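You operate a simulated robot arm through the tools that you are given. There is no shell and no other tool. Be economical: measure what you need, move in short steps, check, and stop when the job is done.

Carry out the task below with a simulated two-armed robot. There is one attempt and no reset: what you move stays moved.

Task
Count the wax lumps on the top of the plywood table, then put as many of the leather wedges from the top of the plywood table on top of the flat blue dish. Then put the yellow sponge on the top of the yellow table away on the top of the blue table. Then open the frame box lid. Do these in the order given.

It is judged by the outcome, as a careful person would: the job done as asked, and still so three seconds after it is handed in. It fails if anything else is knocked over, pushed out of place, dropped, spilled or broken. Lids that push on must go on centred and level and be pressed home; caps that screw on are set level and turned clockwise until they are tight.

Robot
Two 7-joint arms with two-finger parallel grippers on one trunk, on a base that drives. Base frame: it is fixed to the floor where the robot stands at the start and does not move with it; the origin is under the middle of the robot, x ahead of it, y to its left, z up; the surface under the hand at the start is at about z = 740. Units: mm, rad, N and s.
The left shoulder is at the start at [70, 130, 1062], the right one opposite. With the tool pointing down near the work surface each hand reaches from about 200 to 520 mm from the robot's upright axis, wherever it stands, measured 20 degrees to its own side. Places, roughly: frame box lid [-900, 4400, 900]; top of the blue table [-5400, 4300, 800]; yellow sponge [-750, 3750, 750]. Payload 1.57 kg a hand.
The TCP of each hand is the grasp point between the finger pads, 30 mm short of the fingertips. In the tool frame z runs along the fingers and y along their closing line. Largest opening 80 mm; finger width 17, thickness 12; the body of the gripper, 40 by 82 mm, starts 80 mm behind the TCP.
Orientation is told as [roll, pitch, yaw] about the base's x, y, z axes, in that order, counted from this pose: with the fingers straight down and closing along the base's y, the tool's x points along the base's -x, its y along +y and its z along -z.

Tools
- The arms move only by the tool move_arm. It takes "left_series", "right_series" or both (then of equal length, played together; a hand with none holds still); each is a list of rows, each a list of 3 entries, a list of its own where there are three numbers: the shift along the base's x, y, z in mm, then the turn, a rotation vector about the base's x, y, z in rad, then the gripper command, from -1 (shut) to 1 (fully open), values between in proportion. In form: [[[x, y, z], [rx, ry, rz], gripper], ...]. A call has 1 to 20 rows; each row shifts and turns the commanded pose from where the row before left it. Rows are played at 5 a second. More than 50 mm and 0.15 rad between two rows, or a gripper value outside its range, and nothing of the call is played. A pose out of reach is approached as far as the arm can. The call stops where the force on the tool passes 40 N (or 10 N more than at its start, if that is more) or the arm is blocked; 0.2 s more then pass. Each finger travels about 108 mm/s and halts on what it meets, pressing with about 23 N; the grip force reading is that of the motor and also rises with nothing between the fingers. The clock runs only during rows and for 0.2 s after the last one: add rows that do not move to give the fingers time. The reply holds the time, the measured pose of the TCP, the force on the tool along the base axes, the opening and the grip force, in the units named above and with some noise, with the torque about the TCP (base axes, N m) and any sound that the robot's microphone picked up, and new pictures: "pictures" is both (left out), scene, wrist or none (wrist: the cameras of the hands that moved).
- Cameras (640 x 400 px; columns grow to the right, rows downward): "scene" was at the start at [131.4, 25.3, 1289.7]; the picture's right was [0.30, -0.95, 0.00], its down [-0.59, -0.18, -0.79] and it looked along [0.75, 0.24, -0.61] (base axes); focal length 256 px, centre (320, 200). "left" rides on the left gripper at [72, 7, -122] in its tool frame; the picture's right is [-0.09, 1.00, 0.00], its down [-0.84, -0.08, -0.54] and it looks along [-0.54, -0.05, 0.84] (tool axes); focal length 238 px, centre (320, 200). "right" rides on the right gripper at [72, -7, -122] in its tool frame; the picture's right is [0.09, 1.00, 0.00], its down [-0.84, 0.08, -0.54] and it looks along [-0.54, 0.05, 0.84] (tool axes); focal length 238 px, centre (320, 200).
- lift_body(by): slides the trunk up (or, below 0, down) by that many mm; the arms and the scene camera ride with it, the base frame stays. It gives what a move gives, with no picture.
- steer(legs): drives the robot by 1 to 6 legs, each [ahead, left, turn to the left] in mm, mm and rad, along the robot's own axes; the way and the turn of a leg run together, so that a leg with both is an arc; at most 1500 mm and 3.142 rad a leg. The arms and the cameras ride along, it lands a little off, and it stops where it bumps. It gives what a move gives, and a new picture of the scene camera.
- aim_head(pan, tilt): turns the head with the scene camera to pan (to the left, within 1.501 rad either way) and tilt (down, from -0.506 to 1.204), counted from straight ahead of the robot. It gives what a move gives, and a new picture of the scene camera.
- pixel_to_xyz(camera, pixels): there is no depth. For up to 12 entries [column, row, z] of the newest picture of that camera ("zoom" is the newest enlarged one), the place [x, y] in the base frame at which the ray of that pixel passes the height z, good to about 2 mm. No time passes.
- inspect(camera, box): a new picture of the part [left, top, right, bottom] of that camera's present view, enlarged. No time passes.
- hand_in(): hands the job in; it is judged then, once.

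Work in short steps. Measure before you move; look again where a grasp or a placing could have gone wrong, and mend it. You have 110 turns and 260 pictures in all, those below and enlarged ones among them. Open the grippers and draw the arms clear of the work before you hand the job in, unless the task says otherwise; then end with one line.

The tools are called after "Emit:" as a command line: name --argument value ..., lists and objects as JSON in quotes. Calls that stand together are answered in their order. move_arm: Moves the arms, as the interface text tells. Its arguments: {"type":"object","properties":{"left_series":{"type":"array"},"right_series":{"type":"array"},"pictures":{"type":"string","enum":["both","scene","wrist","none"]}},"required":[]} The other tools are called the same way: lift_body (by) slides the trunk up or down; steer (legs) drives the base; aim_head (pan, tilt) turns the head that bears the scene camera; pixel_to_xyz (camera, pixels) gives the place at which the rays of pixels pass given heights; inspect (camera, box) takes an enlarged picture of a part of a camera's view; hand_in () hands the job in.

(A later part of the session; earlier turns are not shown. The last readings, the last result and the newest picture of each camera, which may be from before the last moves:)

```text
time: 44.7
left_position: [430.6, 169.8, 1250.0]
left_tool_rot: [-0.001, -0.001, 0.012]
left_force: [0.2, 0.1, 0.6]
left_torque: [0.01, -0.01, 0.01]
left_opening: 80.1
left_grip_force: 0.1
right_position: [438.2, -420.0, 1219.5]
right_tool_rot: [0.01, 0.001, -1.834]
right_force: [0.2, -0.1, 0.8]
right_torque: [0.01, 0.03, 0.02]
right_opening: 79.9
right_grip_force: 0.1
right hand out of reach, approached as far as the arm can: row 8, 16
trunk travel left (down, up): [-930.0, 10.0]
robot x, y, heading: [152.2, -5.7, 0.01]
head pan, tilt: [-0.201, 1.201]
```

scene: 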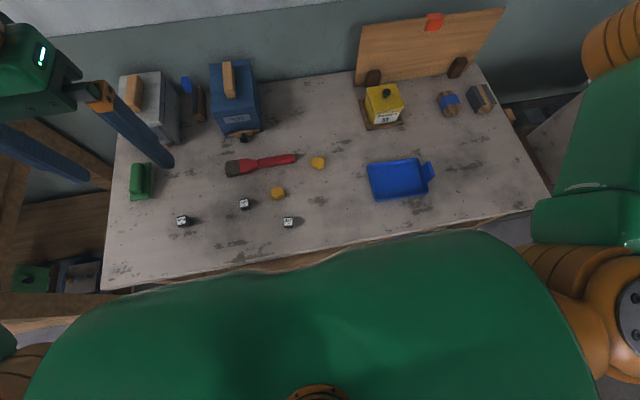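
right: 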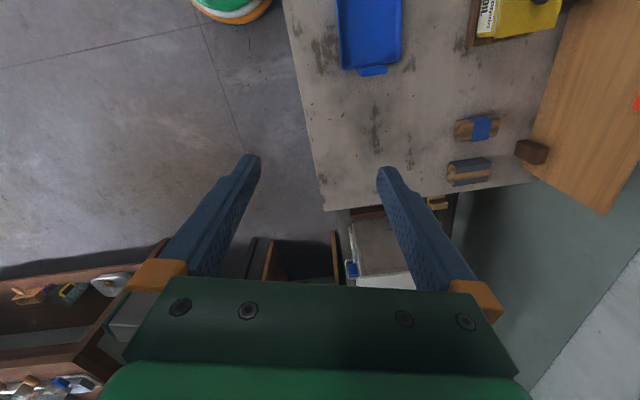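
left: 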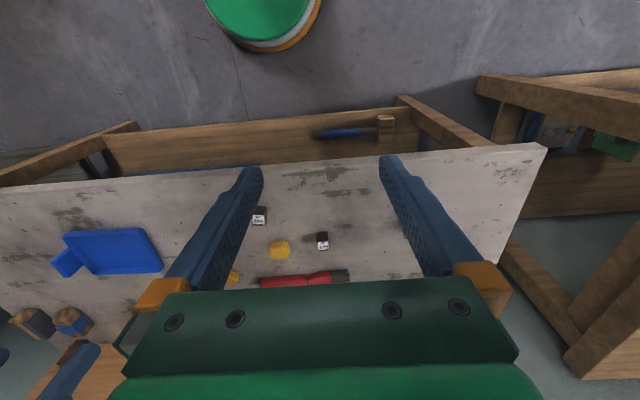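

Continue un-yawing to 0 and bring the right hand inboard; then lower the trunk 230 mm and view.

Emit:
move_arm --right_series '[[[0, 25, 0], [0, 0, 0.15], 1], [[0, 25, 0], [0, 0, 0.15], 1], [[0, 25, 0], [0, 0, 0.15], 1], [[0, 25, 0], [0, 0, 0.15], 1], [[0, 25, 0], [0, 0, 0.15], 1], [[0, 25, 0], [0, 0, 0.15], 1], [[0, 25, 0], [0, 0, 0.15], 1], [[0, 25, 0], [0, 0, 0.15], 1], [[0, 25, 0], [0, 0, 0.15], 1], [[0, 25, 0], [0, 0, 0.15], 1], [[0, 25, 0], [0, 0, 0.15], 1], [[0, 25, 0], [-0.01, 0, 0.15], 1], [[0, 0, 0], [0, 0, 0.035], 1]]' --pictures "none"

Emit:
lift_body --by -230

Emit:
aim_head --pan 0.15 --tilt 1.0

Emit:
inspect --camera "left" --box '[0, 0, 640, 400]'

Emit:
inspect --camera "right" --box '[0, 0, 640, 400]'

```text
time: 47.5
left_position: [430.3, 169.4, 1250.4]
left_tool_rot: [-0.001, 0.0, 0.012]
left_force: [0.2, 0.6, 0.9]
left_torque: [-0.02, -0.01, 0.05]
left_opening: 80.1
left_grip_force: 0.0
right_position: [437.7, -118.3, 1219.3]
right_tool_rot: [0.002, -0.001, -0.001]
right_force: [-1.0, 0.1, 0.1]
right_torque: [0.01, -0.01, -0.03]
right_opening: 80.0
right_grip_force: 0.0
trunk travel left (down, up): [-930.0, 10.0]
robot x, y, heading: [152.9, -7.8, 0.01]
head pan, tilt: [-0.201, 1.201]
```

```text
time: 49.9
left_position: [430.8, 168.6, 1021.3]
left_tool_rot: [0.001, 0.0, 0.011]
left_force: [0.1, 0.1, -0.3]
left_torque: [0.04, -0.03, 0.0]
left_opening: 79.8
left_grip_force: 0.0
right_position: [438.8, -119.3, 989.1]
right_tool_rot: [0.003, -0.001, -0.001]
right_force: [1.2, 0.2, -0.1]
right_torque: [0.0, 0.0, -0.01]
right_opening: 80.0
right_grip_force: 0.0
trunk travel left (down, up): [-700.0, 240.0]
robot x, y, heading: [157.6, -6.6, 0.019]
head pan, tilt: [-0.201, 1.201]
```

```text
time: 50.7
left_position: [429.3, 169.7, 1020.7]
left_tool_rot: [-0.001, 0.001, 0.013]
left_force: [0.2, 1.0, 0.2]
left_torque: [0.02, 0.02, 0.04]
left_opening: 80.0
left_grip_force: 0.1
right_position: [439.1, -119.0, 989.3]
right_tool_rot: [0.001, -0.003, -0.001]
right_force: [-0.2, -0.4, -0.9]
right_torque: [0.02, 0.03, 0.01]
right_opening: 79.7
right_grip_force: 0.1
trunk travel left (down, up): [-700.0, 240.0]
robot x, y, heading: [155.4, -1.7, 0.006]
head pan, tilt: [0.15, 1.0]
```

scene: 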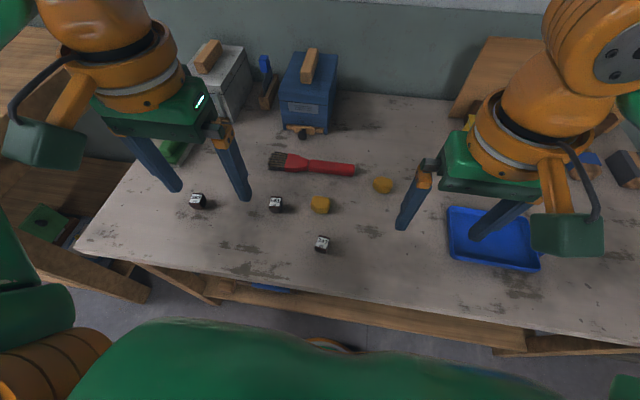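

```text
1.00 times, centred on (320, 200) of left (not enlarged: the box is as wide or as high as the picture)
```

zoom: 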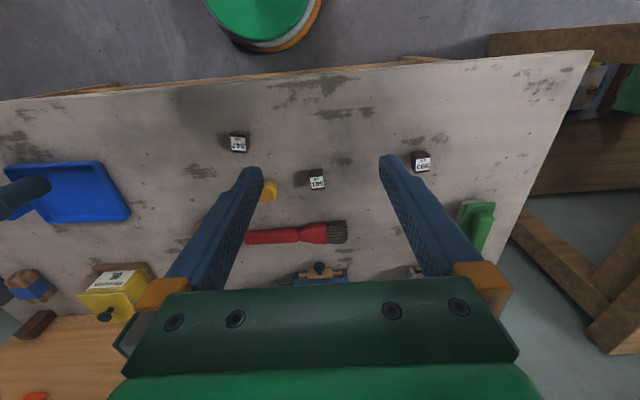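

```text
1.00 times, centred on (320, 200) of right (not enlarged: the box is as wide or as high as the picture)
```

zoom: 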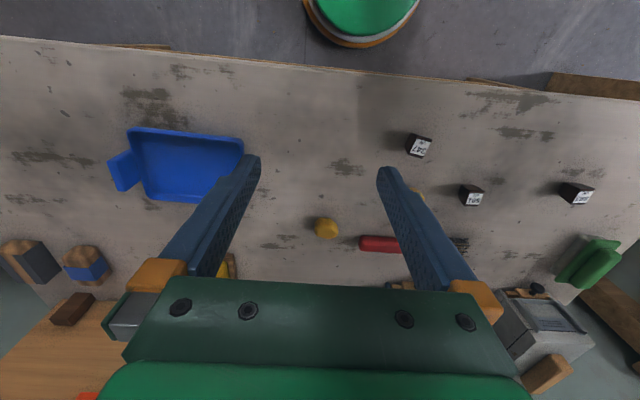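

I zoom in on wedges 581 at left (317,179) and 347 at (238,143) for shape and pose.

Emit:
inspect --camera "left" --box '[210, 120, 338, 200]'

Emit:
pixel_to_xyz --camera "left" --pixels '[[317, 182, 765], [239, 146, 765], [317, 182, 775], [317, 176, 740], [239, 140, 740]]'

Emit:
inspect --camera "scene" --box '[260, 180, 356, 260]'

```text
5.00 times, centred on (274, 160) of left
```

zoom: 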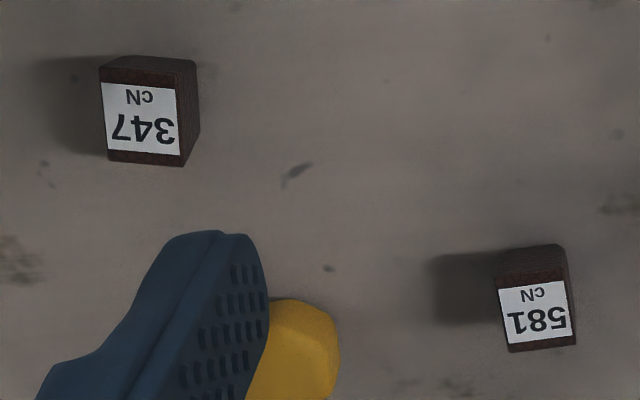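

```text
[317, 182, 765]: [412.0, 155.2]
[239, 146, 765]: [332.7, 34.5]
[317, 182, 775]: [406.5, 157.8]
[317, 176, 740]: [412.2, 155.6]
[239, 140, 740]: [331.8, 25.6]
```

```text
5.00 times, centred on (308, 220) of scene
```

zoom: 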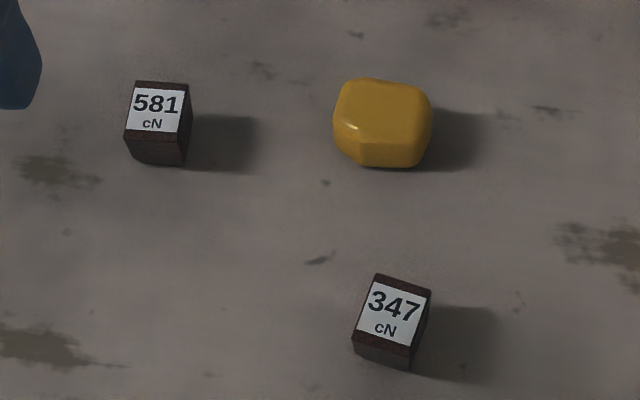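

The left picture was stale for measuring; I measure with the present zoom of the scene camera.

Emit:
pixel_to_xyz --camera "zoom" --pixels '[[158, 108, 765], [158, 108, 770], [130, 158, 740], [186, 166, 740], [135, 82, 765], [188, 86, 765], [394, 312, 765], [352, 350, 740], [410, 370, 740], [376, 275, 765], [431, 290, 765]]'

Emit:
inspect --camera "left" --box '[210, 120, 338, 200]'

Emit:
pixel_to_xyz --camera "zoom" --pixels '[[535, 315, 765], [530, 250, 740], [500, 253, 740], [562, 247, 740], [150, 115, 765], [102, 68, 740], [193, 60, 740], [506, 350, 765], [575, 343, 765], [110, 160, 765], [183, 165, 765], [100, 80, 765]]'

```text
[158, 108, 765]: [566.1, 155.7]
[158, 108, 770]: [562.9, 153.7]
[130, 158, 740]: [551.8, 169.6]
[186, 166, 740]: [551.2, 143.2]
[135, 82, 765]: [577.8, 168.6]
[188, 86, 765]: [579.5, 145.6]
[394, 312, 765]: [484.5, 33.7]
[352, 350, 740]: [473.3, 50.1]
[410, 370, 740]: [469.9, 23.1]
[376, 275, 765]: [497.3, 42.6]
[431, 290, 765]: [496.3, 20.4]
```

```text
5.00 times, centred on (274, 160) of left
```

zoom: 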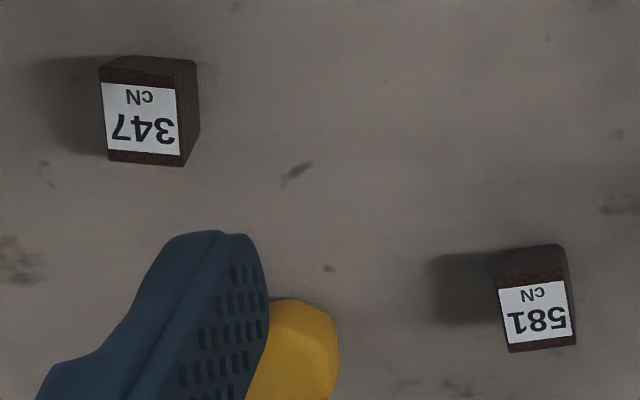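

```text
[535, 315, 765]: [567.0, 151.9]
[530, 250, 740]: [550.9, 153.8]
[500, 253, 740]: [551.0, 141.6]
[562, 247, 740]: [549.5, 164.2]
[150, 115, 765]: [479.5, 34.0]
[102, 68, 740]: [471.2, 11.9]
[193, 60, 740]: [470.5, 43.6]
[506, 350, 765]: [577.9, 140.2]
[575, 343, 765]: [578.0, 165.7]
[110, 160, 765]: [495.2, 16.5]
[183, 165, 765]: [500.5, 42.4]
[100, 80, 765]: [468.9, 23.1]
```

Wedge 581 centre ≈ (564,154), wedge 347 centre ≈ (484,32), both ~26 mm cubes with top z≈765. Left hand goes above 581 first, stopping at z≈815 to check.

Emit:
move_arm --left_series '[[[34, -4, -30], [0, 0, 0], 1], [[34, -4, -30], [0, 0, 0], 1], [[34, -4, -30], [0, 0, 0], 1], [[32, -4, -30], [0, 0, -0.012], 1], [[0, 0, -43], [0, 0, 0], 1], [[0, 0, -43], [0, 0, 0], 1], [[0, 0, 0], [0, 0, 0], 1]]' --pictures "both"

```text
time: 52.3
left_position: [565.5, 155.4, 814.5]
left_tool_rot: [0.0, 0.0, -0.001]
left_force: [-0.1, -0.8, -0.6]
left_torque: [-0.03, 0.06, -0.01]
left_opening: 80.0
left_grip_force: 0.0
right_position: [438.8, -118.3, 987.3]
right_tool_rot: [0.002, -0.002, -0.003]
right_force: [0.0, 0.4, -0.1]
right_torque: [0.01, -0.01, 0.01]
right_opening: 79.9
right_grip_force: 0.0
trunk travel left (down, up): [-700.0, 240.0]
robot x, y, heading: [156.3, -8.4, 0.011]
head pan, tilt: [0.15, 1.0]
```

scene: 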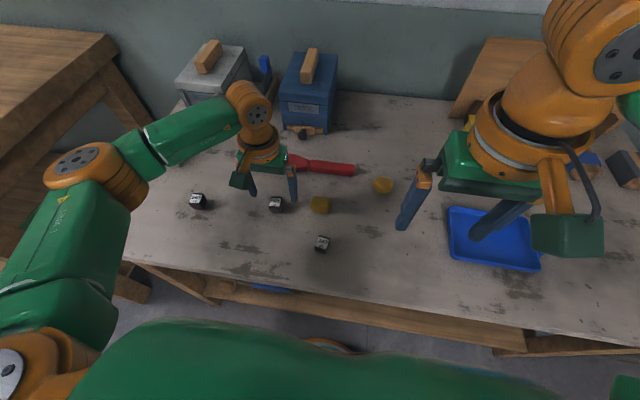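
left: 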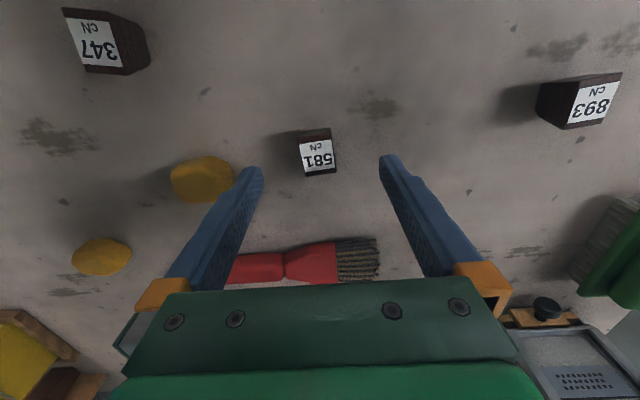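

The wedge sits between the fingers; I verify its place, then descend and grip.

Emit:
pixel_to_xyz --camera "left" --pixels '[[318, 156, 765], [302, 145, 765], [335, 142, 765], [305, 176, 765]]'

Emit:
move_arm --left_series '[[[0, 0, -20], [0, 0, 0], 1], [[0, 0, -20], [0, 0, 0], 1], [[0, 0, 0], [0, 0, 0], 0], [[0, 0, 0], [0, 0, 0], -0.6], [[0, 0, 0], [0, 0, 0], -1], [[0, 0, 0], [0, 0, 0], -1], [[0, 0, 0], [0, 0, 0], -1]]' --pictures "wrist"

```text
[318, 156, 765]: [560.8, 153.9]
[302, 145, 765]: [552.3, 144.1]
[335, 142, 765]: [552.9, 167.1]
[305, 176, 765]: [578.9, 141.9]
```

```text
time: 53.9
left_position: [562.9, 155.6, 774.6]
left_tool_rot: [-0.003, 0.001, 0.002]
left_force: [-0.2, 0.3, -0.3]
left_torque: [-0.01, -0.02, -0.03]
left_opening: 23.7
left_grip_force: 23.0
right_position: [438.0, -118.4, 990.4]
right_tool_rot: [0.002, -0.003, -0.002]
right_force: [-0.6, 0.8, 0.7]
right_torque: [0.03, 0.0, -0.02]
right_opening: 79.9
right_grip_force: 0.0
trunk travel left (down, up): [-700.0, 240.0]
robot x, y, heading: [154.4, -5.2, 0.014]
head pan, tilt: [0.15, 1.0]
```

left: 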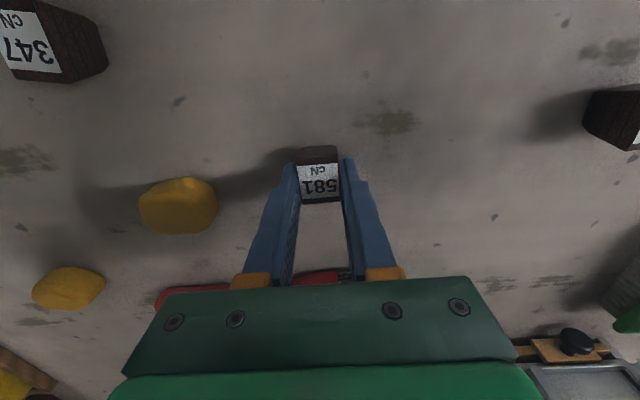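

Gripped at 23.7 mm. Lift gently and move the left hand aside.

Emit:
move_arm --left_series '[[[0, 0, 15], [0, 0, 0], -1], [[0, 0, 30], [0, 0, 0], -1], [[0, 0, 40], [0, 0, 0], -1], [[-20, 25, 30], [0, 0, 0], -1], [[-20, 25, 20], [0, 0, 0], -1], [[-20, 25, 0], [0, 0, 0], -1], [[0, 0, 0], [0, 0, 0], -1]]' --pictures "wrist"

Emit:
move_arm --right_series '[[[10, 35, -30], [0, 0, 0], 1], [[10, 35, -30], [0, 0, 0], 1], [[10, 35, -30], [0, 0, 0], 1], [[10, 35, -30], [0, 0, 0], 1], [[5, 10, -30], [0, 0, 0], 1], [[0, 0, -25], [0, 0, 0], 1], [[0, 0, 0], [0, 0, 0], 1]]' --pictures "both"

```text
time: 55.5
left_position: [505.2, 228.4, 909.1]
left_tool_rot: [0.0, 0.001, 0.0]
left_force: [0.1, -0.9, 0.7]
left_torque: [0.02, -0.01, 0.02]
left_opening: 23.5
left_grip_force: 22.9
right_position: [439.8, -119.0, 989.2]
right_tool_rot: [0.003, 0.0, -0.002]
right_force: [0.3, -0.3, -0.3]
right_torque: [0.0, 0.01, 0.02]
right_opening: 80.1
right_grip_force: 0.1
trunk travel left (down, up): [-700.0, 240.0]
robot x, y, heading: [147.9, -8.1, 0.012]
head pan, tilt: [0.15, 1.0]
```

left: 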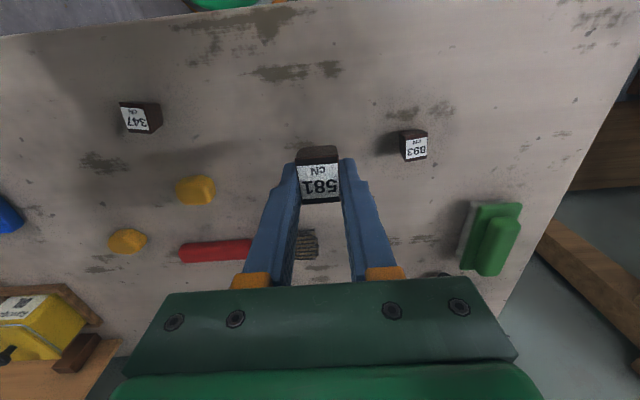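

```text
time: 57.1
left_position: [504.2, 229.2, 908.4]
left_tool_rot: [-0.002, -0.001, 0.001]
left_force: [0.6, 0.0, -0.2]
left_torque: [0.04, 0.01, 0.0]
left_opening: 23.5
left_grip_force: 22.3
right_position: [484.0, 33.1, 816.0]
right_tool_rot: [0.002, -0.001, -0.001]
right_force: [0.4, -0.9, 0.1]
right_torque: [-0.03, 0.02, 0.02]
right_opening: 80.2
right_grip_force: 0.1
trunk travel left (down, up): [-700.0, 240.0]
robot x, y, heading: [153.7, -6.2, 0.014]
head pan, tilt: [0.15, 1.0]
```

scene: 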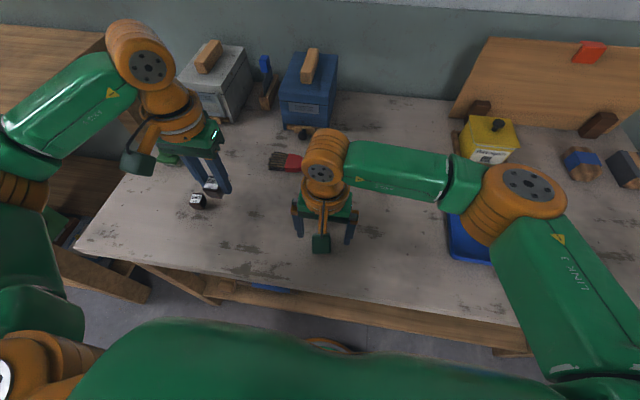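
right: 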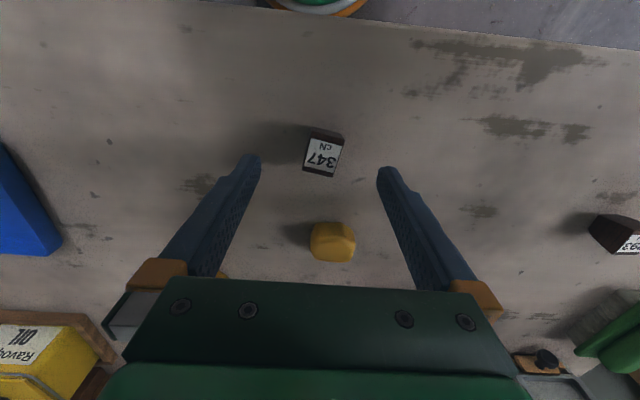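

I measure the wedge's turn from its top corners before gripping.

Emit:
pixel_to_xyz --camera "right" --pixels '[[313, 133, 765], [303, 172, 765], [343, 139, 765], [333, 177, 765], [320, 155, 765]]'

```text
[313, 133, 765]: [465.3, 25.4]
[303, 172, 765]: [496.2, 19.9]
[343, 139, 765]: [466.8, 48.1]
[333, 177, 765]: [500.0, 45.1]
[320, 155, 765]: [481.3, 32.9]
```

Turned by ≈ -0.13 rad; I yaw the hand by that, descend 41 mm and grip.

Emit:
move_arm --right_series '[[[0, 1, -20], [0, 0, -0.12], 1], [[0, 0, -21], [0, 0, 0], 1], [[0, 0, 0], [0, 0, 0], 0], [[0, 0, 0], [0, 0, 0], -0.6], [[0, 0, 0], [0, 0, 0], -1], [[0, 0, 0], [0, 0, 0], -1], [[0, 0, 0], [0, 0, 0], -1], [[0, 0, 15], [0, 0, 0], -1], [[0, 0, 40], [0, 0, 0], -1], [[0, 0, 40], [0, 0, 0], -1], [[0, -20, 40], [0, 0, 0], -1], [[0, 0, 0], [0, 0, 0], -1]]' --pictures "wrist"

```text
time: 59.7
left_position: [505.2, 228.9, 909.7]
left_tool_rot: [-0.004, 0.0, 0.001]
left_force: [0.2, -0.1, -0.2]
left_torque: [-0.01, 0.0, 0.01]
left_opening: 23.7
left_grip_force: 22.9
right_position: [486.1, 10.9, 909.5]
right_tool_rot: [0.001, -0.002, -0.121]
right_force: [-0.6, -0.4, 0.7]
right_torque: [-0.04, 0.01, 0.04]
right_opening: 23.5
right_grip_force: 23.0
trunk travel left (down, up): [-700.0, 240.0]
robot x, y, heading: [153.0, -6.4, 0.009]
head pan, tilt: [0.15, 1.0]
```

right: 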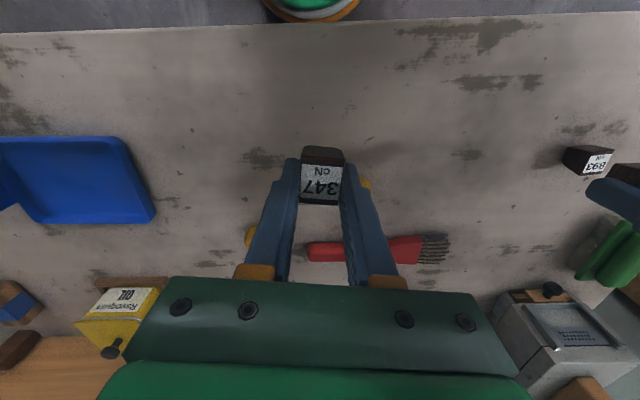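

Both wedges held (23.6 mm). I drive 320 mm to the right, in front of the dish.

Emit:
steer --legs '[[0, -320, 0]]'

Emit:
aim_head --pan 0.0 --tilt 1.0

```text
time: 61.8
left_position: [509.3, -88.5, 908.8]
left_tool_rot: [0.001, 0.001, 0.001]
left_force: [0.7, 0.9, -0.6]
left_torque: [-0.02, 0.0, 0.03]
left_opening: 23.6
left_grip_force: 22.7
right_position: [489.5, -305.5, 908.1]
right_tool_rot: [0.0, -0.002, -0.122]
right_force: [-0.1, 0.6, -0.2]
right_torque: [-0.01, -0.03, -0.03]
right_opening: 23.7
right_grip_force: 22.6
trunk travel left (down, up): [-700.0, 240.0]
robot x, y, heading: [158.2, -320.5, 0.003]
head pan, tilt: [0.15, 1.0]
```

scene: 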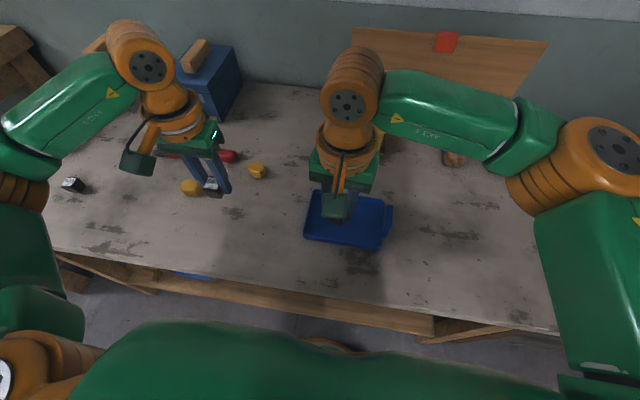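

```text
time: 62.5
left_position: [508.2, -88.8, 909.5]
left_tool_rot: [-0.003, 0.002, -0.002]
left_force: [-0.2, -0.8, 0.5]
left_torque: [0.01, 0.0, -0.02]
left_opening: 23.8
left_grip_force: 23.1
right_position: [489.9, -306.4, 908.8]
right_tool_rot: [0.0, -0.003, -0.122]
right_force: [0.2, -1.0, -0.5]
right_torque: [0.0, -0.02, 0.0]
right_opening: 23.5
right_grip_force: 22.9
trunk travel left (down, up): [-700.0, 240.0]
robot x, y, heading: [156.0, -324.1, 0.011]
head pan, tilt: [0.0, 1.0]
```

scene: 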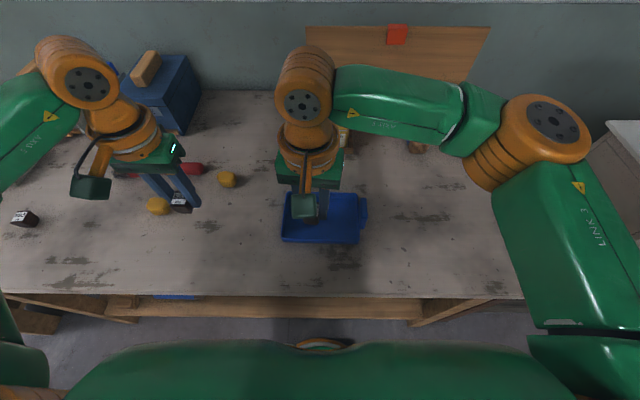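

I measure the dish's rim corners (283,241), (359,243), (286,193), (360,194).

Emit:
pixel_to_xyz --camera "scene" --pixels '[[283, 238, 760], [358, 241, 760], [287, 194, 760], [360, 195, 760], [356, 233, 745], [290, 232, 745]]'

Emit:
inspect --camera "scene" --box '[270, 170, 390, 250]'

```text
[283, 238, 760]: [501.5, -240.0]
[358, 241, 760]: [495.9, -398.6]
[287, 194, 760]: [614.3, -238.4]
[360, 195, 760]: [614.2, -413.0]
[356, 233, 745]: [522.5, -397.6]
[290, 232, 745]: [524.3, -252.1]
```

```text
5.00 times, centred on (330, 210) of scene
```

zoom: 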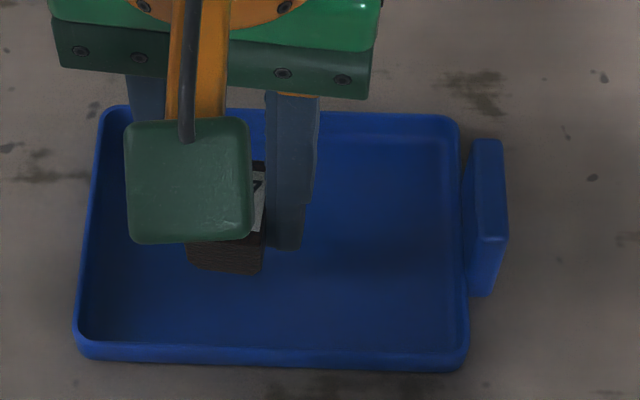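

Dish interior ≈ x 515–605, y −255…−390. The right hand sets 347 at (560,−352).

Emit:
move_arm --right_series '[[[23, -15, 0], [0, 0, 0.06], -1], [[23, -15, 0], [0, 0, 0.06], -1], [[24, -15, -20], [0, 0, 0], -1], [[0, 0, -40], [0, 0, 0], -1], [[0, 0, -30], [0, 0, 0], -1], [[0, 0, -20], [0, 0, 0], -1], [[0, 0, -12], [0, 0, 0], -1], [[0, 0, -5], [0, 0, 0], -1], [[0, 0, 0], [0, 0, 0], -1]]' --pictures "both"

```text
time: 64.5
left_position: [507.6, -89.8, 908.8]
left_tool_rot: [-0.002, -0.001, 0.0]
left_force: [0.3, -0.4, 0.3]
left_torque: [0.02, -0.03, 0.0]
left_opening: 23.8
left_grip_force: 23.3
right_position: [559.7, -350.9, 782.2]
right_tool_rot: [0.002, -0.001, 0.0]
right_force: [-0.8, 0.3, 0.3]
right_torque: [-0.02, 0.03, 0.04]
right_opening: 23.5
right_grip_force: 23.2
trunk travel left (down, up): [-700.0, 240.0]
robot x, y, heading: [158.2, -319.8, 0.01]
head pan, tilt: [0.0, 1.0]
```

scene: 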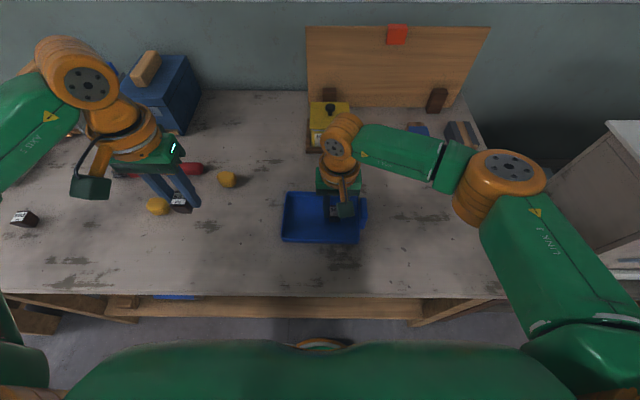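
right: 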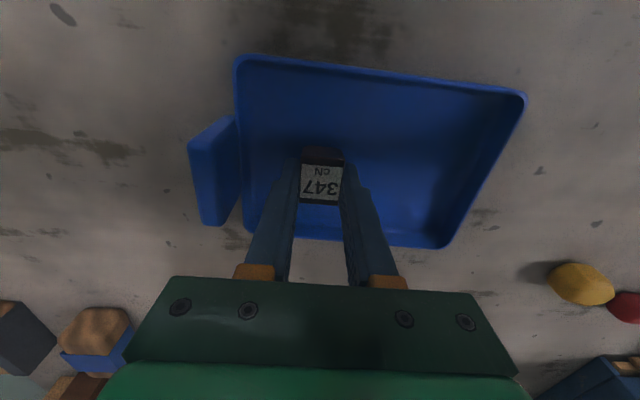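

Well inside the dish. I lower in small steps and release partially (≈45 mm), then rise.

Emit:
move_arm --right_series '[[[0, 0, -2], [0, 0, 0], -1], [[0, 0, -2], [0, 0, 0], -1], [[0, 0, 0], [0, 0, 0], -1]]' --pictures "none"

```text
time: 65.3
left_position: [508.2, -88.4, 908.5]
left_tool_rot: [-0.003, 0.0, -0.001]
left_force: [0.4, 0.2, 0.4]
left_torque: [-0.02, -0.02, 0.0]
left_opening: 23.7
left_grip_force: 23.0
right_position: [560.3, -350.2, 779.8]
right_tool_rot: [0.002, -0.003, -0.002]
right_force: [1.0, 0.5, -1.1]
right_torque: [0.01, -0.03, -0.01]
right_opening: 23.5
right_grip_force: 22.4
trunk travel left (down, up): [-700.0, 240.0]
robot x, y, heading: [158.0, -322.2, 0.01]
head pan, tilt: [0.0, 1.0]
```

No contact yet (z 779.8); lower further in 1.5 mm steps.

Emit:
move_arm --right_series '[[[0, 0, -1.5], [0, 0, 0], -1], [[0, 0, -1.5], [0, 0, 0], -1], [[0, 0, 0], [0, 0, 0], -1]]' --pictures "wrist"

```text
time: 66.1
left_position: [508.2, -87.2, 909.4]
left_tool_rot: [-0.002, -0.002, -0.001]
left_force: [0.6, 0.1, -1.0]
left_torque: [0.0, 0.0, -0.02]
left_opening: 23.6
left_grip_force: 23.1
right_position: [559.1, -350.9, 777.2]
right_tool_rot: [0.002, -0.006, -0.002]
right_force: [4.9, -0.4, 16.6]
right_torque: [-0.09, -0.09, -0.02]
right_opening: 23.7
right_grip_force: 22.9
trunk travel left (down, up): [-700.0, 240.0]
robot x, y, heading: [157.8, -327.3, 0.013]
head pan, tilt: [0.0, 1.0]
```

right: 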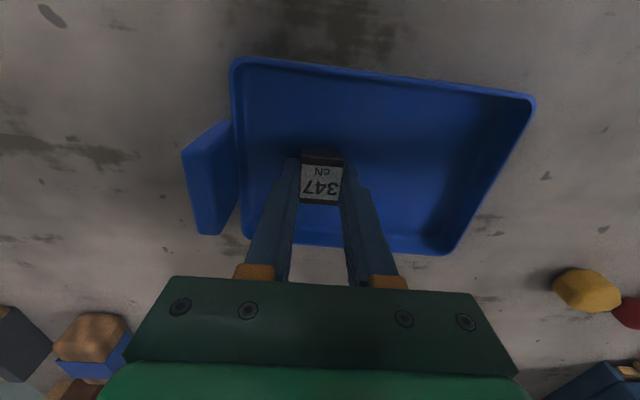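

Contact (16.6 N). I open to ~46 mm and rise, then move the right hand away to the right.

Emit:
move_arm --right_series '[[[0, 0, 1], [0, 0, 0], -0.2], [[0, 0, 0], [0, 0, 0], 0.15], [[0, 0, 0], [0, 0, 0], 0.15], [[0, 0, 30], [0, 0, 0], 0.15], [[0, 0, 45], [0, 0, 0], 0.15], [[-20, -30, 30], [0, 0, 0], 0.15], [[-25, -40, 10], [0, 0, 0], 1], [[-25, -40, 10], [0, 0, 0], 1], [[-25, -40, 0], [0, 0, 0], 1], [[0, 0, 0], [0, 0, 0], 1]]' --pictures "scene"

Emit:
inspect --camera "scene" --box '[270, 170, 390, 250]'

```text
time: 68.3
left_position: [510.5, -86.8, 908.1]
left_tool_rot: [-0.002, 0.001, 0.0]
left_force: [-0.3, 0.3, -0.1]
left_torque: [0.0, -0.01, 0.05]
left_opening: 23.7
left_grip_force: 22.5
right_position: [465.8, -499.6, 901.9]
right_tool_rot: [0.001, -0.003, -0.002]
right_force: [-0.7, -0.4, 0.5]
right_torque: [-0.01, 0.02, 0.02]
right_opening: 79.9
right_grip_force: 0.1
trunk travel left (down, up): [-700.0, 240.0]
robot x, y, heading: [158.7, -328.5, 0.008]
head pan, tilt: [0.0, 1.0]
```

scene: 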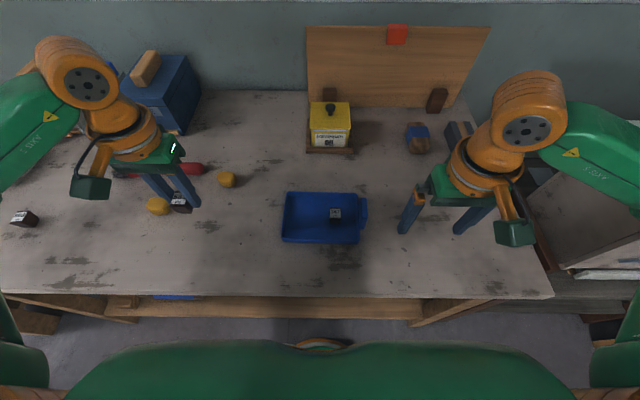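

```text
5.00 times, centred on (330, 210) of scene
```

zoom: 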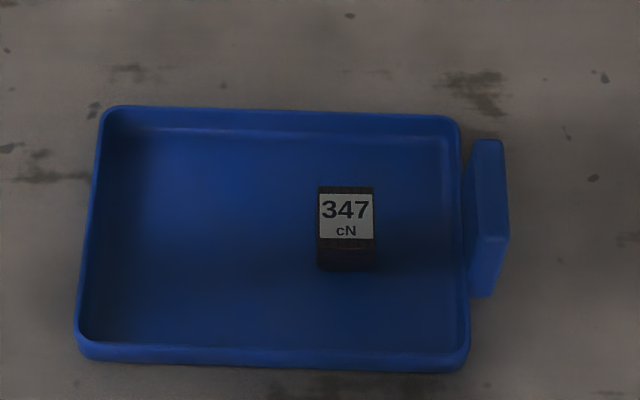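

Wedge 347 stands in the dish. Now the left hand carries 581 to (560,−283).

Emit:
move_arm --left_series '[[[12, -45, 0], [0, 0, 0], -1], [[12, -45, 0], [0, 0, 0], -1], [[12, -45, 0], [0, 0, 0], -1], [[13, -45, 0], [0, 0, 0], -1], [[0, -16, -30], [0, 0, 0], -1], [[0, 0, -40], [0, 0, 0], -1], [[0, 0, -30], [0, 0, 0], -1], [[0, 0, -20], [0, 0, 0], -1], [[0, 0, -5], [0, 0, 0], -1], [[0, 0, 0], [0, 0, 0], -1]]' --pictures "both"

```text
time: 70.5
left_position: [556.8, -284.3, 784.1]
left_tool_rot: [-0.002, 0.0, 0.0]
left_force: [0.0, 0.3, -0.2]
left_torque: [0.01, 0.03, -0.02]
left_opening: 23.2
left_grip_force: 22.8
right_position: [466.5, -498.5, 901.8]
right_tool_rot: [0.0, -0.002, -0.002]
right_force: [1.0, 0.4, 0.0]
right_torque: [0.0, 0.02, -0.03]
right_opening: 79.7
right_grip_force: 0.1
trunk travel left (down, up): [-700.0, 240.0]
robot x, y, heading: [156.8, -325.1, 0.014]
head pan, tilt: [0.0, 1.0]
```

scene: 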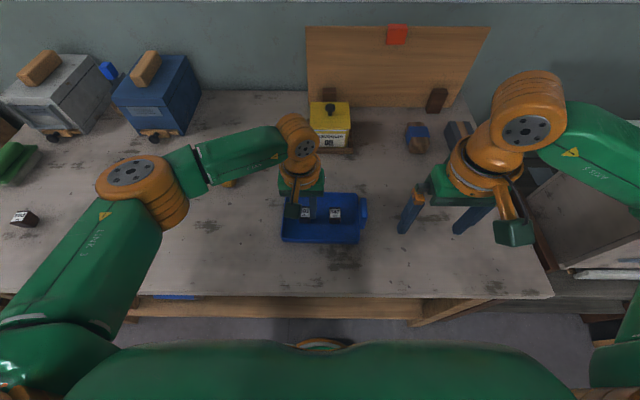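
left: 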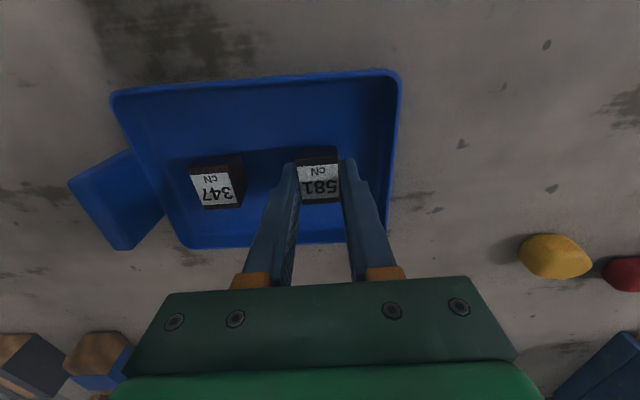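

Centred; I shift 6 mm to the right for finger room, lower to contact.

Emit:
move_arm --left_series '[[[0, -6, 0], [0, 0, 0], -1], [[0, 0, -3], [0, 0, 0], -1], [[0, 0, -2], [0, 0, 0], -1], [[0, 0, -1.5], [0, 0, 0], -1], [[0, 0, 0], [0, 0, 0], -1]]' --pictures "none"

```text
time: 71.7
left_position: [557.4, -290.5, 778.4]
left_tool_rot: [-0.002, 0.001, 0.0]
left_force: [0.5, 0.8, 2.4]
left_torque: [-0.02, -0.01, -0.01]
left_opening: 23.6
left_grip_force: 23.1
right_position: [466.7, -498.8, 901.8]
right_tool_rot: [0.001, -0.002, -0.001]
right_force: [0.0, 0.7, 0.1]
right_torque: [0.0, 0.02, -0.04]
right_opening: 79.9
right_grip_force: 0.0
trunk travel left (down, up): [-700.0, 240.0]
robot x, y, heading: [157.3, -323.7, 0.01]
head pan, tilt: [0.0, 1.0]
```

Just touching (2.4 N). Release to ~42 mm, rise, and draw back.

Emit:
move_arm --left_series '[[[0, 0, -0.5], [0, 0, 0], -0.2], [[0, 0, 0], [0, 0, 0], 0.02], [[0, 0, 0], [0, 0, 0], 0.02], [[0, 0, 30], [0, 0, 0], 0.02], [[0, 0, 45], [0, 0, 0], 0.02], [[-20, 30, 40], [0, 0, 0], 0.02], [[-25, 40, 10], [0, 0, 0], 1], [[-25, 40, 10], [0, 0, 0], 1], [[-25, 40, 0], [0, 0, 0], 1], [[0, 0, 0], [0, 0, 0], 1]]' --pictures "scene"

Emit:
inspect --camera "scene" --box '[270, 170, 390, 250]'

```text
refused: row 6 steps farther than a row can; nothing moved
```

```text
5.00 times, centred on (330, 210) of scene
```

zoom: 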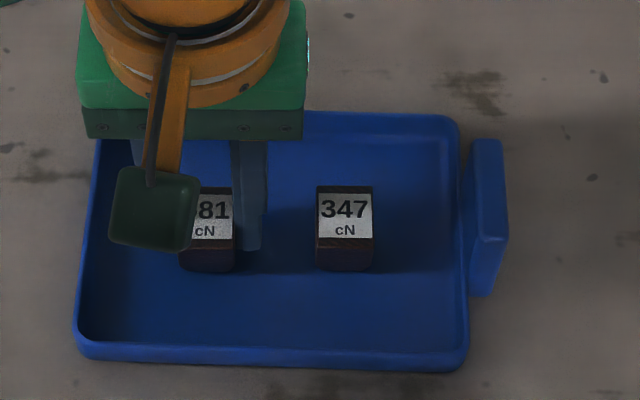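

Row 6 was too long; the same with shorter steps.

Emit:
move_arm --left_series '[[[0, 0, -0.5], [0, 0, 0], -0.2], [[0, 0, 0], [0, 0, 0], 0.02], [[0, 0, 0], [0, 0, 0], 0.02], [[0, 0, 30], [0, 0, 0], 0.02], [[0, 0, 45], [0, 0, 0], 0.02], [[-20, 20, 35], [0, 0, 0], 0.02], [[-25, 40, 10], [0, 0, 0], 1], [[-25, 40, 10], [0, 0, 0], 1], [[-25, 40, 0], [0, 0, 0], 1], [[-25, 40, 0], [0, 0, 0], 1], [[-25, 40, 0], [0, 0, 0], 1], [[0, 0, 0], [0, 0, 0], 1]]' --pictures "none"

Emit:
inspect --camera "scene" --box '[270, 170, 390, 250]'

```text
time: 74.3
left_position: [413.7, -72.6, 907.3]
left_tool_rot: [0.0, 0.002, 0.001]
left_force: [-0.3, 0.2, 0.6]
left_torque: [0.0, 0.0, -0.02]
left_opening: 80.1
left_grip_force: 0.1
right_position: [467.3, -500.4, 902.1]
right_tool_rot: [0.001, -0.002, -0.002]
right_force: [-0.3, 0.6, 0.5]
right_torque: [-0.01, -0.02, 0.03]
right_opening: 80.2
right_grip_force: 0.1
trunk travel left (down, up): [-700.0, 240.0]
robot x, y, heading: [156.0, -325.6, 0.007]
head pan, tilt: [0.0, 1.0]
```

```text
5.00 times, centred on (330, 210) of scene
```

zoom: 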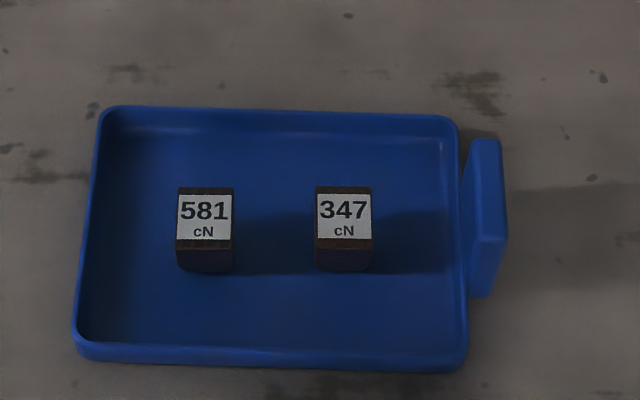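

Both wedges are in the dish. Next: back off from the table and turn left to survey the way to the yellow table at (−750, 3750).

Emit:
steer --legs '[[-600, 0, 0], [0, 0, 1.5708]]'

Emit:
aim_head --pan 0.0 --tilt 0.3

Emit:
aim_head --pan 1.0 --tilt 0.3

```text
time: 81.5
left_position: [-683.9, -76.2, 908.4]
left_tool_rot: [-0.003, 0.001, 1.572]
left_force: [0.4, 1.1, 0.3]
left_torque: [-0.02, 0.03, -0.02]
left_opening: 80.0
left_grip_force: 0.0
right_position: [-257.1, -21.0, 901.1]
right_tool_rot: [0.001, -0.002, 1.57]
right_force: [-0.4, 0.3, 0.0]
right_torque: [-0.03, -0.01, -0.01]
right_opening: 79.9
right_grip_force: 0.1
trunk travel left (down, up): [-700.0, 240.0]
robot x, y, heading: [-432.9, -330.9, 1.582]
head pan, tilt: [0.0, 1.0]
```

scene: 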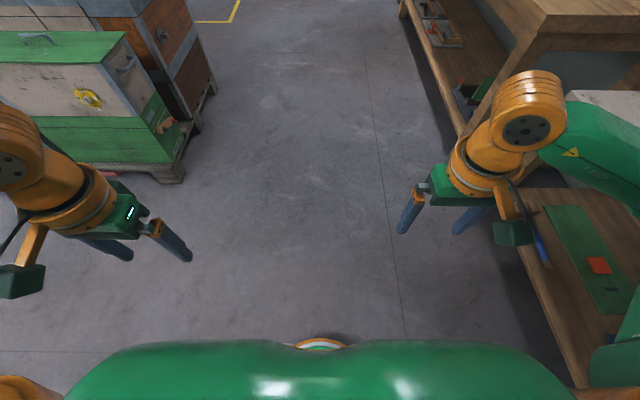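

```text
time: 82.6
left_position: [-683.9, -77.4, 907.1]
left_tool_rot: [-0.002, 0.001, 1.574]
left_force: [-0.9, -0.1, -0.4]
left_torque: [0.0, 0.01, 0.01]
left_opening: 80.1
left_grip_force: 0.0
right_position: [-256.3, -22.5, 902.0]
right_tool_rot: [0.0, -0.001, 1.569]
right_force: [0.0, -0.5, 0.6]
right_torque: [-0.01, 0.0, 0.01]
right_opening: 80.3
right_grip_force: 0.0
trunk travel left (down, up): [-700.0, 240.0]
robot x, y, heading: [-435.6, -335.3, 1.583]
head pan, tilt: [0.0, 0.3]
```

scene: 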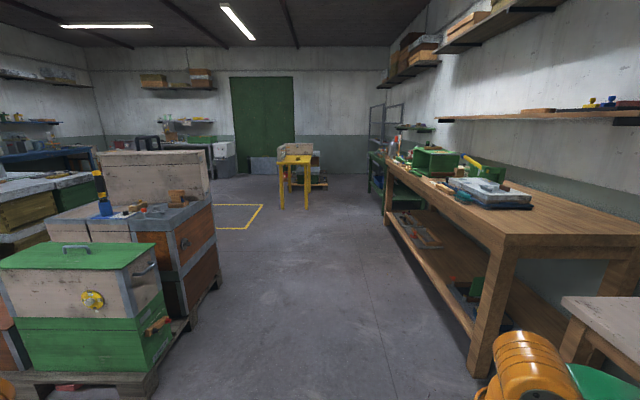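

```text
time: 83.8
left_position: [-684.8, -75.6, 907.3]
left_tool_rot: [0.0, 0.0, 1.572]
left_force: [-0.1, 0.3, -0.3]
left_torque: [-0.02, 0.0, -0.02]
left_opening: 79.9
left_grip_force: 0.0
right_position: [-257.0, -22.8, 901.4]
right_tool_rot: [0.002, -0.003, 1.569]
right_force: [-0.4, 0.2, -0.1]
right_torque: [0.0, 0.01, 0.05]
right_opening: 79.8
right_grip_force: 0.1
trunk travel left (down, up): [-700.0, 240.0]
robot x, y, heading: [-434.6, -333.0, 1.584]
head pan, tilt: [1.0, 0.3]
```

scene: 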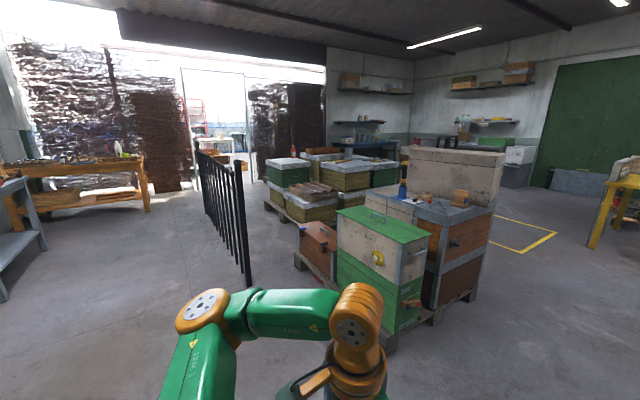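

The small yellow table is ahead in the corridor between the crates and the workbench. I measure the corridor's limits.

Emit:
pixel_to_xyz --camera "scene" --pixels '[[385, 350, 0], [475, 297, 0], [495, 205, 800], [430, 240, 700]]'

Emit:
aim_head --pan 0.0 --tilt 0.4

Emit:
pixel_to_xyz --camera "scene" --pixels '[[471, 345, 0], [505, 207, 880], [390, 145, 880], [220, 255, 0], [155, 365, 0], [306, 177, 0], [285, 178, 0]]'

```text
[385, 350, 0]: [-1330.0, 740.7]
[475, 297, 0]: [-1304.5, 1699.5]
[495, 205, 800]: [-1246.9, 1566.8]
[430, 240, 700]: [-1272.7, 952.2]
```

```text
time: 85.1
left_position: [-684.1, -74.8, 908.3]
left_tool_rot: [-0.001, 0.0, 1.573]
left_force: [-0.8, 0.4, 0.1]
left_torque: [-0.02, 0.01, 0.01]
left_opening: 79.8
left_grip_force: 0.0
right_position: [-256.5, -21.9, 902.7]
right_tool_rot: [0.002, -0.001, 1.569]
right_force: [0.6, -0.6, -0.1]
right_torque: [-0.01, -0.03, -0.04]
right_opening: 80.0
right_grip_force: 0.0
trunk travel left (down, up): [-700.0, 240.0]
robot x, y, heading: [-434.0, -331.1, 1.578]
head pan, tilt: [0.0, 0.4]
```

scene: 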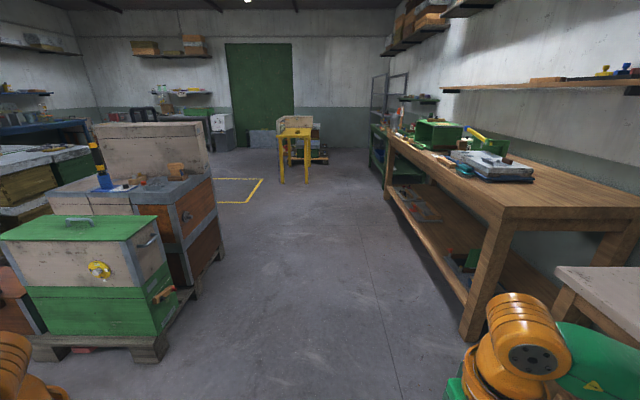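

```text
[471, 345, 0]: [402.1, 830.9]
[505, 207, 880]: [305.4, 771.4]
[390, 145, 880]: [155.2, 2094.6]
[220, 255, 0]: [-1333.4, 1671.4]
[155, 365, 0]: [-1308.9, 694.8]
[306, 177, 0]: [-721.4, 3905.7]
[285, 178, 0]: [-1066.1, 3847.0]
```

Corridor is x −1300…+150. I drive ahead to about (−750, 2670).

Emit:
steer --legs '[[1500, 100, 0], [1500, 215, 0]]'

Emit:
aim_head --pan 0.0 --tilt 0.45

```text
refused: leg 1 is longer than a leg can be; nothing moved
```

```text
time: 85.7
left_position: [-683.9, -76.0, 907.5]
left_tool_rot: [-0.001, 0.0, 1.572]
left_force: [-0.8, 1.2, -0.2]
left_torque: [0.0, 0.01, 0.03]
left_opening: 80.0
left_grip_force: 0.1
right_position: [-256.5, -23.1, 902.4]
right_tool_rot: [0.0, -0.001, 1.569]
right_force: [-0.7, -0.8, 0.6]
right_torque: [0.02, 0.0, -0.02]
right_opening: 80.0
right_grip_force: 0.0
trunk travel left (down, up): [-700.0, 240.0]
robot x, y, heading: [-433.2, -328.0, 1.579]
head pan, tilt: [0.0, 0.45]
```

scene: 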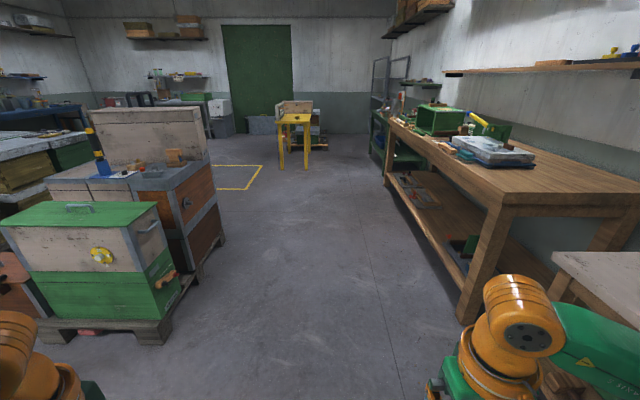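

Leg too long; slightly shorter legs.

Emit:
steer --legs '[[1450, 100, 0], [1450, 200, 0]]'

```text
time: 99.8
left_position: [-1069.8, 2801.5, 908.5]
left_tool_rot: [-0.002, -0.001, 1.605]
left_force: [0.9, 0.7, 0.1]
left_torque: [0.02, 0.0, -0.02]
left_opening: 79.9
left_grip_force: 0.1
right_position: [-646.0, 2869.7, 901.6]
right_tool_rot: [0.001, -0.002, 1.605]
right_force: [0.0, -0.7, -0.7]
right_torque: [0.04, 0.01, 0.01]
right_opening: 80.1
right_grip_force: 0.1
trunk travel left (down, up): [-700.0, 240.0]
robot x, y, heading: [-812.5, 2554.3, 1.616]
head pan, tilt: [0.0, 0.45]
```

scene: 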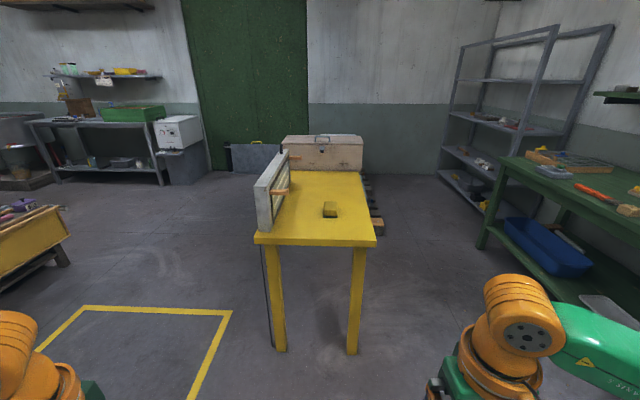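

The sponge is at (330,208) on the yellow table; the box with lid stands behind. I measure.

Emit:
pixel_to_xyz --camera "scene" --pixels '[[255, 238, 740], [376, 240, 740], [330, 212, 750], [360, 172, 740], [283, 136, 900], [362, 138, 900], [258, 186, 900]]'

Emit:
inspect --camera "scene" --box '[240, 120, 400, 250]'

```text
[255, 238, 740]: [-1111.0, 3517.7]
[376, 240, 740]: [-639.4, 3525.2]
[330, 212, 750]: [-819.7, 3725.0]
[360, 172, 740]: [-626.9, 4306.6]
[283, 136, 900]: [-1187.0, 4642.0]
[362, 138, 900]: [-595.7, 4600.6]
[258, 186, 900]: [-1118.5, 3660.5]
```

```text
3.08 times, centred on (320, 185) of scene
```

zoom: 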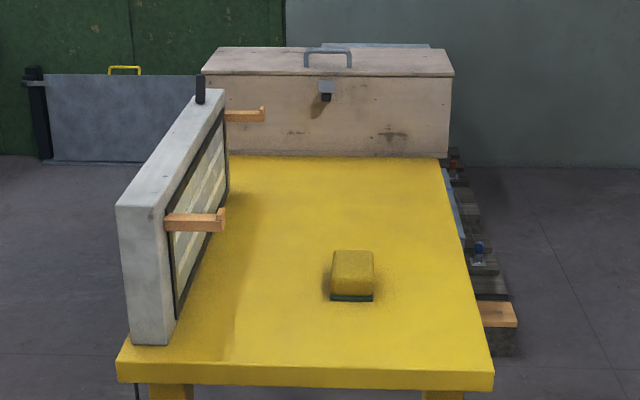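

The chest with handle behind the table is the frame box. I raise and retract the left hand to clear the upright frame, straighten heading, and drive up to the table.

Emit:
move_arm --left_series '[[[30, -10, 30], [0, 0, 0], 1], [[30, -10, 30], [0, 0, 0], 1], [[0, -10, 30], [0, 0, 0], 1], [[0, 0, 30], [0, 0, 0], 1]]' --pictures "none"

Emit:
steer --legs '[[0, 0, -0.045], [735, -12, 0]]'

Emit:
aim_head --pan 0.0 --tilt 0.85

```text
time: 100.8
left_position: [-1007.5, 2769.3, 1028.0]
left_tool_rot: [0.0, 0.002, 1.605]
left_force: [0.4, -0.5, 0.1]
left_torque: [0.03, 0.02, 0.02]
left_opening: 80.0
left_grip_force: 0.0
right_position: [-643.4, 2869.2, 902.8]
right_tool_rot: [0.002, -0.001, 1.603]
right_force: [-0.2, -0.4, -0.2]
right_torque: [-0.01, -0.01, -0.02]
right_opening: 80.1
right_grip_force: 0.0
trunk travel left (down, up): [-700.0, 240.0]
robot x, y, heading: [-811.1, 2553.4, 1.614]
head pan, tilt: [0.0, 0.45]
```

```text
time: 105.2
left_position: [-983.4, 3525.3, 1027.8]
left_tool_rot: [-0.002, 0.0, 1.554]
left_force: [-0.4, -0.7, -0.1]
left_torque: [0.02, 0.01, -0.04]
left_opening: 79.9
left_grip_force: 0.1
right_position: [-613.6, 3603.3, 902.8]
right_tool_rot: [0.002, -0.003, 1.553]
right_force: [0.6, -0.4, 0.3]
right_torque: [-0.02, 0.0, 0.01]
right_opening: 80.0
right_grip_force: 0.1
trunk travel left (down, up): [-700.0, 240.0]
robot x, y, heading: [-795.3, 3294.7, 1.563]
head pan, tilt: [0.0, 0.45]
```

scene: 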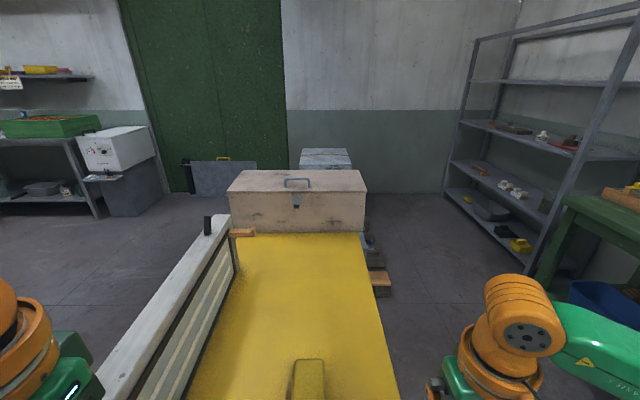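

```text
time: 106.1
left_position: [-983.5, 3526.3, 1027.4]
left_tool_rot: [-0.002, 0.0, 1.554]
left_force: [0.4, -0.7, -0.9]
left_torque: [-0.01, -0.02, 0.02]
left_opening: 79.8
left_grip_force: 0.1
right_position: [-614.9, 3604.4, 901.6]
right_tool_rot: [0.001, 0.0, 1.551]
right_force: [-0.6, -0.9, -0.2]
right_torque: [-0.01, -0.01, -0.03]
right_opening: 80.0
right_grip_force: 0.1
trunk travel left (down, up): [-700.0, 240.0]
robot x, y, heading: [-798.3, 3296.4, 1.567]
head pan, tilt: [0.0, 0.85]
```

scene: 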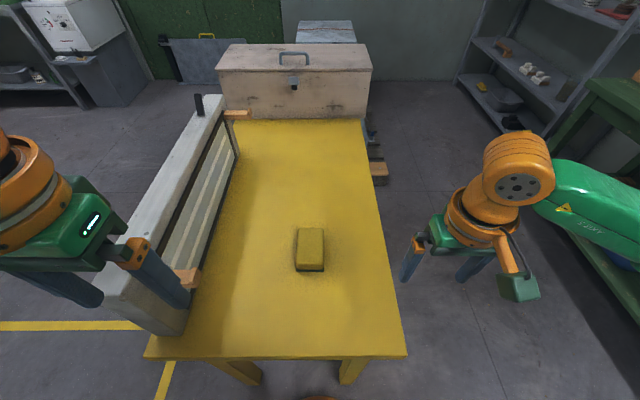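

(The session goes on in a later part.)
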